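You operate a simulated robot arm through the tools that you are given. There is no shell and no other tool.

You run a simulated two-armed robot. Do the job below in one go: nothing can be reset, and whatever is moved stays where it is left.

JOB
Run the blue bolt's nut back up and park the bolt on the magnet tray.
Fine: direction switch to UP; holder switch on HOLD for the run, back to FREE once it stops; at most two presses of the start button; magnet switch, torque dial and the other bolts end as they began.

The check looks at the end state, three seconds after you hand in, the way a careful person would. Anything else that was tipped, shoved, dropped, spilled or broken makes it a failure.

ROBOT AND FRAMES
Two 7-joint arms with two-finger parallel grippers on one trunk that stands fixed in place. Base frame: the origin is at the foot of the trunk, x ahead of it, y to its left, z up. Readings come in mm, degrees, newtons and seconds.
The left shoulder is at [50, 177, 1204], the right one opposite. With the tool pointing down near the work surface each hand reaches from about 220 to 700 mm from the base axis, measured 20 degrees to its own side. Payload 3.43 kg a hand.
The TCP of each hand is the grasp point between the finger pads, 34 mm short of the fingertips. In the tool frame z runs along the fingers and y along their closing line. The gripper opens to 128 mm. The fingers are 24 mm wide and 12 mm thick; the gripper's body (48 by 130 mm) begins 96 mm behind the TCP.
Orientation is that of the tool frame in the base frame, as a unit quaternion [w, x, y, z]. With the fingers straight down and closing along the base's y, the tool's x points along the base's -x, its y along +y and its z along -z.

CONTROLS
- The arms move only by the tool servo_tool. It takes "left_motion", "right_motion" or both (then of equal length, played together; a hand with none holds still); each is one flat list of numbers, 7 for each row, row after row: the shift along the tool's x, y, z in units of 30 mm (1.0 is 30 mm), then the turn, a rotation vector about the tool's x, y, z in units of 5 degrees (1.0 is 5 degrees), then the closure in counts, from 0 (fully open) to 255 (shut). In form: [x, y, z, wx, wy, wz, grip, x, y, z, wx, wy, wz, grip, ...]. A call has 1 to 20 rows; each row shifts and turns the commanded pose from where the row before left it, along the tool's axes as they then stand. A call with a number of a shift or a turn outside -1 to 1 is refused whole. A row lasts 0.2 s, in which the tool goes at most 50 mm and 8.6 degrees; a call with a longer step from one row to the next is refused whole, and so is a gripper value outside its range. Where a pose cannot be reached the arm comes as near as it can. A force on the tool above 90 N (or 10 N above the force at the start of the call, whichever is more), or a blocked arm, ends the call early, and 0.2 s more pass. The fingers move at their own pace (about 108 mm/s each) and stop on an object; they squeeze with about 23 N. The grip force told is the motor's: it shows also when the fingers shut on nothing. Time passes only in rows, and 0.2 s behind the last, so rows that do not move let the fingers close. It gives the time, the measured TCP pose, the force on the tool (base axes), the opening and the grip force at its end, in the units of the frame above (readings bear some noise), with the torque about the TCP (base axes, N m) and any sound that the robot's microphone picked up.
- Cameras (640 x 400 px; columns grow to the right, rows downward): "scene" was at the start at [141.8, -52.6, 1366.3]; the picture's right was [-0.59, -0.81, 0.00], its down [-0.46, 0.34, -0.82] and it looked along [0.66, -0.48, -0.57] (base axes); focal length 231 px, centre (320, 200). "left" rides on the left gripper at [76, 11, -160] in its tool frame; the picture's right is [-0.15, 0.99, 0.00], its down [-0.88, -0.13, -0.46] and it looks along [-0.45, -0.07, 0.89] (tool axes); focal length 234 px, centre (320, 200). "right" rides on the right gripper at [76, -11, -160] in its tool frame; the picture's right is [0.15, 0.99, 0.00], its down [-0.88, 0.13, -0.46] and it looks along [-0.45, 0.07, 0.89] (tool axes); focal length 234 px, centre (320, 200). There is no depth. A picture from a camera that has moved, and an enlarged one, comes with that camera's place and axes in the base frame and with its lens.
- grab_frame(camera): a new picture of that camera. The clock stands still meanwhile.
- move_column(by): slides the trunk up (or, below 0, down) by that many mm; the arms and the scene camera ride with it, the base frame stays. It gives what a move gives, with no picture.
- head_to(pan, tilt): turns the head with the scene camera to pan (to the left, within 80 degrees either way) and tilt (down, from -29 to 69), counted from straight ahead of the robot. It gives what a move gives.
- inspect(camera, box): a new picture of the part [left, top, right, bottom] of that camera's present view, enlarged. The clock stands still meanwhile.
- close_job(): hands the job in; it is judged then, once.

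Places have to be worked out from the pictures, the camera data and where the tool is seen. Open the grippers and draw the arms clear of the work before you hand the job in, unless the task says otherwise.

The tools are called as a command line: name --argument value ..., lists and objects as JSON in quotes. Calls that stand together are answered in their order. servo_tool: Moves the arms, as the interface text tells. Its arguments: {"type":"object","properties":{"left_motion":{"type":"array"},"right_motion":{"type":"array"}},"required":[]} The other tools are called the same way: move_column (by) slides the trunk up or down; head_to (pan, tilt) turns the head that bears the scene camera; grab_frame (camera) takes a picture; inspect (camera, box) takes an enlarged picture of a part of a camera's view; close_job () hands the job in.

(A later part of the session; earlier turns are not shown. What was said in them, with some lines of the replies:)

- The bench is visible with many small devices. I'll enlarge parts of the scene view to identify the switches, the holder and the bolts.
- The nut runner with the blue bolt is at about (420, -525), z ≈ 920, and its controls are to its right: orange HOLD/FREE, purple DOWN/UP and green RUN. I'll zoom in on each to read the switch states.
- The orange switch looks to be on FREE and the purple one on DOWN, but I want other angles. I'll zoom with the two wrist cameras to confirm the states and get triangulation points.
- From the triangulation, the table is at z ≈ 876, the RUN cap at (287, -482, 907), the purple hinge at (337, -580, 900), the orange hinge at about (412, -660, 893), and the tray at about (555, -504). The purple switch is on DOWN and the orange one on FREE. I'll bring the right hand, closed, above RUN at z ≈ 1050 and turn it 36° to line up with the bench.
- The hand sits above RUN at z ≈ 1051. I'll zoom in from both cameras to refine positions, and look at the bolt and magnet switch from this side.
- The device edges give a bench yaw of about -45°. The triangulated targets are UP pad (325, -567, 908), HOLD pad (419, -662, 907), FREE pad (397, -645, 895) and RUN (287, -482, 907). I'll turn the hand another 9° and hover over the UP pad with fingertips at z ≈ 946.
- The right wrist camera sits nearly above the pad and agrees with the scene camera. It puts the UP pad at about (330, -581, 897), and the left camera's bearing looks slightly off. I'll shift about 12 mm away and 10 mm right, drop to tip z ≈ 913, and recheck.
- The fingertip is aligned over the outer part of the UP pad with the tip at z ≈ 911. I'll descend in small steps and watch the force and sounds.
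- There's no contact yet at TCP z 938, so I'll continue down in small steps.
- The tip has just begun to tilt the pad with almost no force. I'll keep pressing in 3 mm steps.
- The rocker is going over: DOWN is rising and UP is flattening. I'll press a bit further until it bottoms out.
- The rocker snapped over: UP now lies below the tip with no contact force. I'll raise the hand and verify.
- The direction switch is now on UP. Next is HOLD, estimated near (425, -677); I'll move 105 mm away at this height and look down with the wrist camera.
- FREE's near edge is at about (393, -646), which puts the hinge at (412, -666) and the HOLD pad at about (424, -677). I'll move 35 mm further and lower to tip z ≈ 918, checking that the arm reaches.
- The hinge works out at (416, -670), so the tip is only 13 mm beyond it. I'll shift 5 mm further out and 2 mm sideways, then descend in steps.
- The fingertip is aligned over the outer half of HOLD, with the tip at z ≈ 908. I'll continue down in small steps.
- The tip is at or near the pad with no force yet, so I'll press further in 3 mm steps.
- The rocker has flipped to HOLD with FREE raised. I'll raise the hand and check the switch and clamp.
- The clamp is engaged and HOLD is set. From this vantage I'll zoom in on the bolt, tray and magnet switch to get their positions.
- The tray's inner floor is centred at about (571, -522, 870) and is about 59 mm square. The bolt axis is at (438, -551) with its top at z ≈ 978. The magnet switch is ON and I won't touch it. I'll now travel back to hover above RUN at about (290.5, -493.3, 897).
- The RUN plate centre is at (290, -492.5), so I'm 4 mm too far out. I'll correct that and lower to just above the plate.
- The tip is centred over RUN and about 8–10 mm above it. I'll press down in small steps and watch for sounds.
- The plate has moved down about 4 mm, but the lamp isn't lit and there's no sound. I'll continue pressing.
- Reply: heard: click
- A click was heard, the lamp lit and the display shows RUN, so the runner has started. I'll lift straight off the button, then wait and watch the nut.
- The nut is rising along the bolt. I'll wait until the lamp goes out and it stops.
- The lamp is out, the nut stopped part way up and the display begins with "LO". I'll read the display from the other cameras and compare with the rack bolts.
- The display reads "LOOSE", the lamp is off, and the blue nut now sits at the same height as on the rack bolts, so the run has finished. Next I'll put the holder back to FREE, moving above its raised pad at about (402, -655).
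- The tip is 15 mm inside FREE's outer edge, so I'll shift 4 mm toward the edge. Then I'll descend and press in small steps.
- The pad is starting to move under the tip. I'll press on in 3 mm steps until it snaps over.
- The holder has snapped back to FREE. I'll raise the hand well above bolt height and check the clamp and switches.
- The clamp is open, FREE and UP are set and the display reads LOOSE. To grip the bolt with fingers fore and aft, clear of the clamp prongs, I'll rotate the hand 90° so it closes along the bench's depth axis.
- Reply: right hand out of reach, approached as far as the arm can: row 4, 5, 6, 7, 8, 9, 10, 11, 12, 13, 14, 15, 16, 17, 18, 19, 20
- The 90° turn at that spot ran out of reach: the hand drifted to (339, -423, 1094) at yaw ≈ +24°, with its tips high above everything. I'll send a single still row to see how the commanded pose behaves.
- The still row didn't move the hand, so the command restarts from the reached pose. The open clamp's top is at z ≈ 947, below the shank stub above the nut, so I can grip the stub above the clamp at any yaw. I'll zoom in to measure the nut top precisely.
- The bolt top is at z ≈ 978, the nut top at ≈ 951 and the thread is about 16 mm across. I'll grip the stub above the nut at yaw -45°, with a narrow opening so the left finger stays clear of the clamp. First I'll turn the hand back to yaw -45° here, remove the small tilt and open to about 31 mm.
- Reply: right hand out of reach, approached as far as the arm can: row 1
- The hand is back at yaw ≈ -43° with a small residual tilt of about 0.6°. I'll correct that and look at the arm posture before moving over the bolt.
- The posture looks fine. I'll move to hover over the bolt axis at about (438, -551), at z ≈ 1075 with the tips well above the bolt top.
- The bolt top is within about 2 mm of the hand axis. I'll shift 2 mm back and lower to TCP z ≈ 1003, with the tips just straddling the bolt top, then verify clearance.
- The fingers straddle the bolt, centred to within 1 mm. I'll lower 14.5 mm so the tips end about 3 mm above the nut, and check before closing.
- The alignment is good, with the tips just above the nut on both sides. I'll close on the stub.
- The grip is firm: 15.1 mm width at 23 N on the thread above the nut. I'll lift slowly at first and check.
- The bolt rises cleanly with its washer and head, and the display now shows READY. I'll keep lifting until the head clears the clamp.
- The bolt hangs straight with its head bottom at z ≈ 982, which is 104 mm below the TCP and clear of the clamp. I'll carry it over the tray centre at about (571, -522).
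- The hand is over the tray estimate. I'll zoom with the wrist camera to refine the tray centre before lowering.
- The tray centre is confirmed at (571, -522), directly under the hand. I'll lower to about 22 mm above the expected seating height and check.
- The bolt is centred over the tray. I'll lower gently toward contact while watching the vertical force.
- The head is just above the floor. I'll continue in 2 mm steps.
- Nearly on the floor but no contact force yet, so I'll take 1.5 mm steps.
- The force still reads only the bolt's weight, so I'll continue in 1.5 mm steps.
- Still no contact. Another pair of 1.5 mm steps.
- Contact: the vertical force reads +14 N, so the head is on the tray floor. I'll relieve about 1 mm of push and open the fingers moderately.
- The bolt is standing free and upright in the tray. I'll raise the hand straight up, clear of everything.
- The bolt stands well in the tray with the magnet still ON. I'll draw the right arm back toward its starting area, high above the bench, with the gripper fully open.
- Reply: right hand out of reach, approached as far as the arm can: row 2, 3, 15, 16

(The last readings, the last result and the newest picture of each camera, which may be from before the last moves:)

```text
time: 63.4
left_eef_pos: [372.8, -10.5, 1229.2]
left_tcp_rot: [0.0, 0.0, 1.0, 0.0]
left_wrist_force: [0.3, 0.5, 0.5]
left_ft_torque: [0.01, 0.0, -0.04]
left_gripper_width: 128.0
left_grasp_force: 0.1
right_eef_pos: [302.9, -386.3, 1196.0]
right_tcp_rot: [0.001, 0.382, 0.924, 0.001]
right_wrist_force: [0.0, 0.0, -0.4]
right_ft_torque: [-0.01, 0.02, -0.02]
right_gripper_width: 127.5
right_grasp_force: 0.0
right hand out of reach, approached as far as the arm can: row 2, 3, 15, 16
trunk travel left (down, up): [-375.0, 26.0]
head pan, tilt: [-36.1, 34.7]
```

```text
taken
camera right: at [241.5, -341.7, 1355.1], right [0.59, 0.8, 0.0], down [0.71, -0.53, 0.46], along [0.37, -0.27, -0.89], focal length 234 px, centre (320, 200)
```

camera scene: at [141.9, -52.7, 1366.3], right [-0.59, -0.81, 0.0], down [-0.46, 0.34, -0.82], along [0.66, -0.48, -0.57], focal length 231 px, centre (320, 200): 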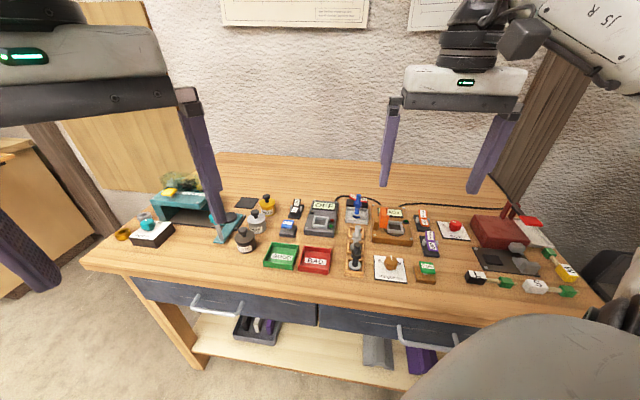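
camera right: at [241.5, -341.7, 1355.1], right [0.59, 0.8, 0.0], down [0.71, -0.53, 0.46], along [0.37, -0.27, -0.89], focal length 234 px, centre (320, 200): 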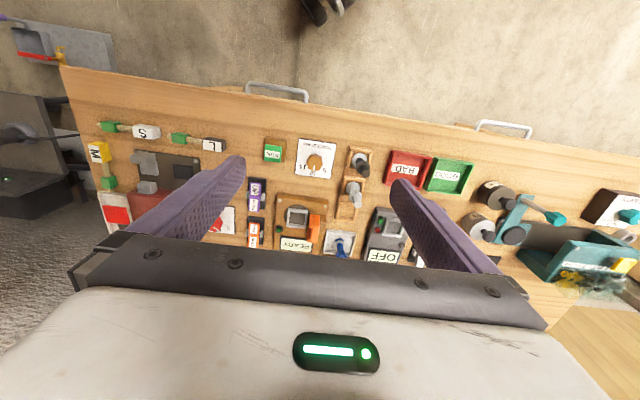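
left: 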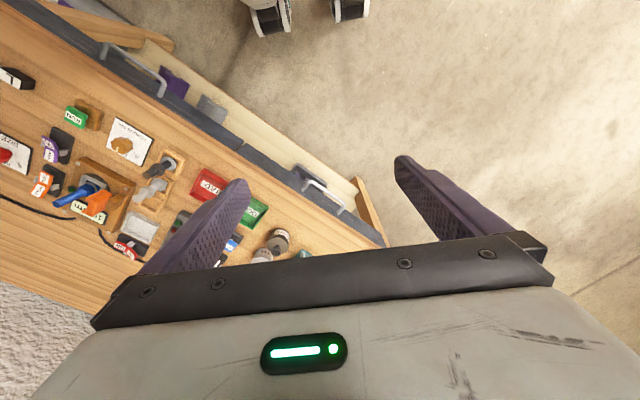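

The arm is clear. I'll do a final close look at every control, the parked bolt and the rack bolts before handing in.

inspect --camera "scene" --box '[330, 185, 458, 265]'

inspect --camera "scene" --box '[396, 200, 460, 240]'

inspect --camera "scene" --box '[365, 245, 445, 295]'

inspect --camera "scene" --box '[330, 185, 394, 225]'

inspect --camera "left" --box '[20, 130, 180, 230]'

```text
5.00 times, centred on (394, 225) of scene
camera zoom: at [141.9, -52.7, 1366.3], right [-0.59, -0.81, 0.0], down [-0.46, 0.34, -0.82], along [0.66, -0.48, -0.57], focal length 1156 px, centre (-50, 75)
```

zoom: 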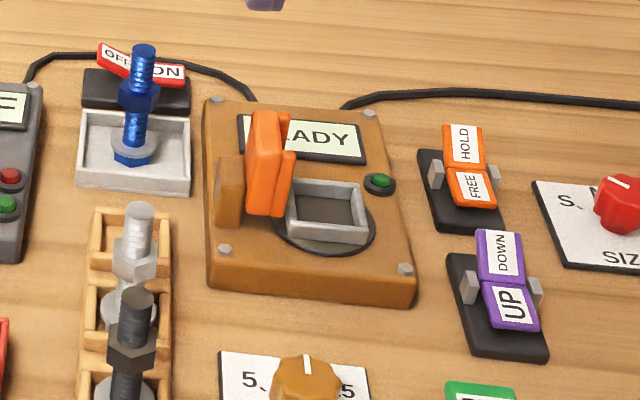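

```text
10.00 times, centred on (428, 220) of scene
camera zoom: at [141.9, -52.7, 1366.3], right [-0.59, -0.81, 0.0], down [-0.46, 0.34, -0.82], along [0.66, -0.48, -0.57], focal length 2312 px, centre (-760, 0)
```

zoom: 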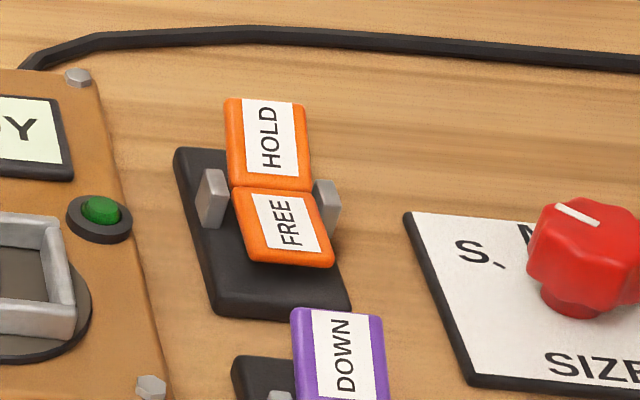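

```text
8.00 times, centred on (405, 270) of scene
camera zoom: at [141.9, -52.7, 1366.3], right [-0.59, -0.81, 0.0], down [-0.46, 0.34, -0.82], along [0.66, -0.48, -0.57], focal length 1850 px, centre (-360, -360)
```

zoom: 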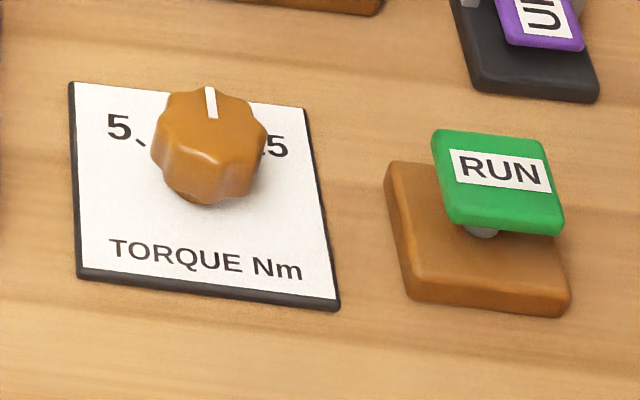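

```text
10.00 times, centred on (362, 205) of scene
camera zoom: at [141.9, -52.7, 1366.3], right [-0.59, -0.81, 0.0], down [-0.46, 0.34, -0.82], along [0.66, -0.48, -0.57], focal length 2312 px, centre (-100, 150)
```

zoom: 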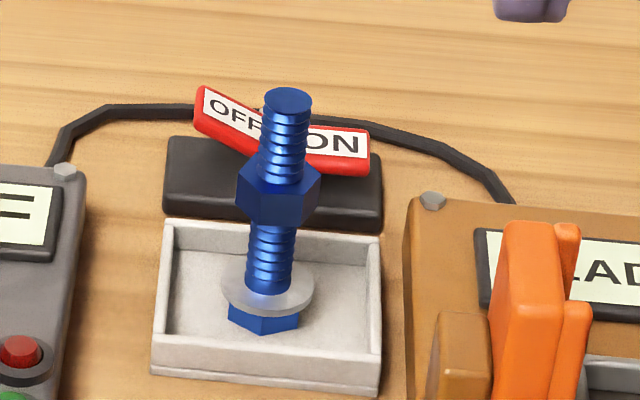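

```text
4.00 times, centred on (100, 180) of left
camera zoom: at [295.3, 1.4, 1389.4], right [0.15, 0.99, 0.0], down [0.88, -0.13, 0.46], along [0.45, -0.07, -0.89], focal length 937 px, centre (1200, 280)
```

zoom: 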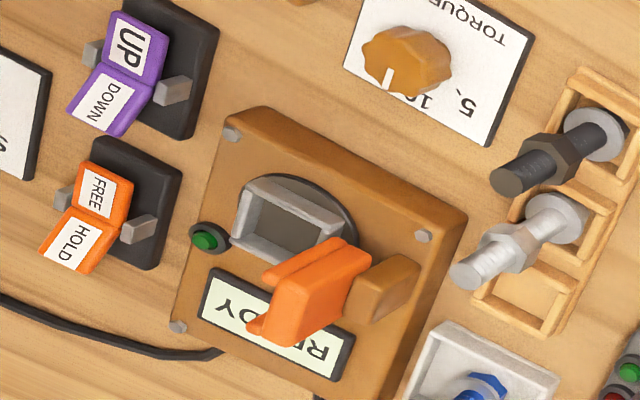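

Everything checks out:
- **Switches:** direction is on UP, the holder is on FREE and the magnet is still ON.
- **Torque dial:** unchanged.
- **Blue bolt:** upright in the tray with its nut run up.
- **Rack bolts:** in their slots as before.
- **Arms:** both are clear with grippers open, and I used one RUN press.

I'm handing the job in.

close_job

```text
The job is handed in.
```

The blue bolt's nut is run back up and the bolt is standing upright in the magnet tray. I've handed the job in; no verdict came back.

- **Run:** one press of RUN, with the holder on HOLD. The display read LOOSE when it stopped, and the nut sits at about the same height as the nuts on the rack bolts.
- **Switches:** direction is on UP and the holder is back on FREE. The magnet switch is still ON and the torque dial is unchanged.
- **Other bolts:** both are in their rack slots as before, and the last pictures showed nothing else moved.
- **Arms:** both are clear of the bench with grippers open.

At one point a wrist turn ran out of reach and the right hand drifted about 240 mm. It stayed above the bench and touched nothing.
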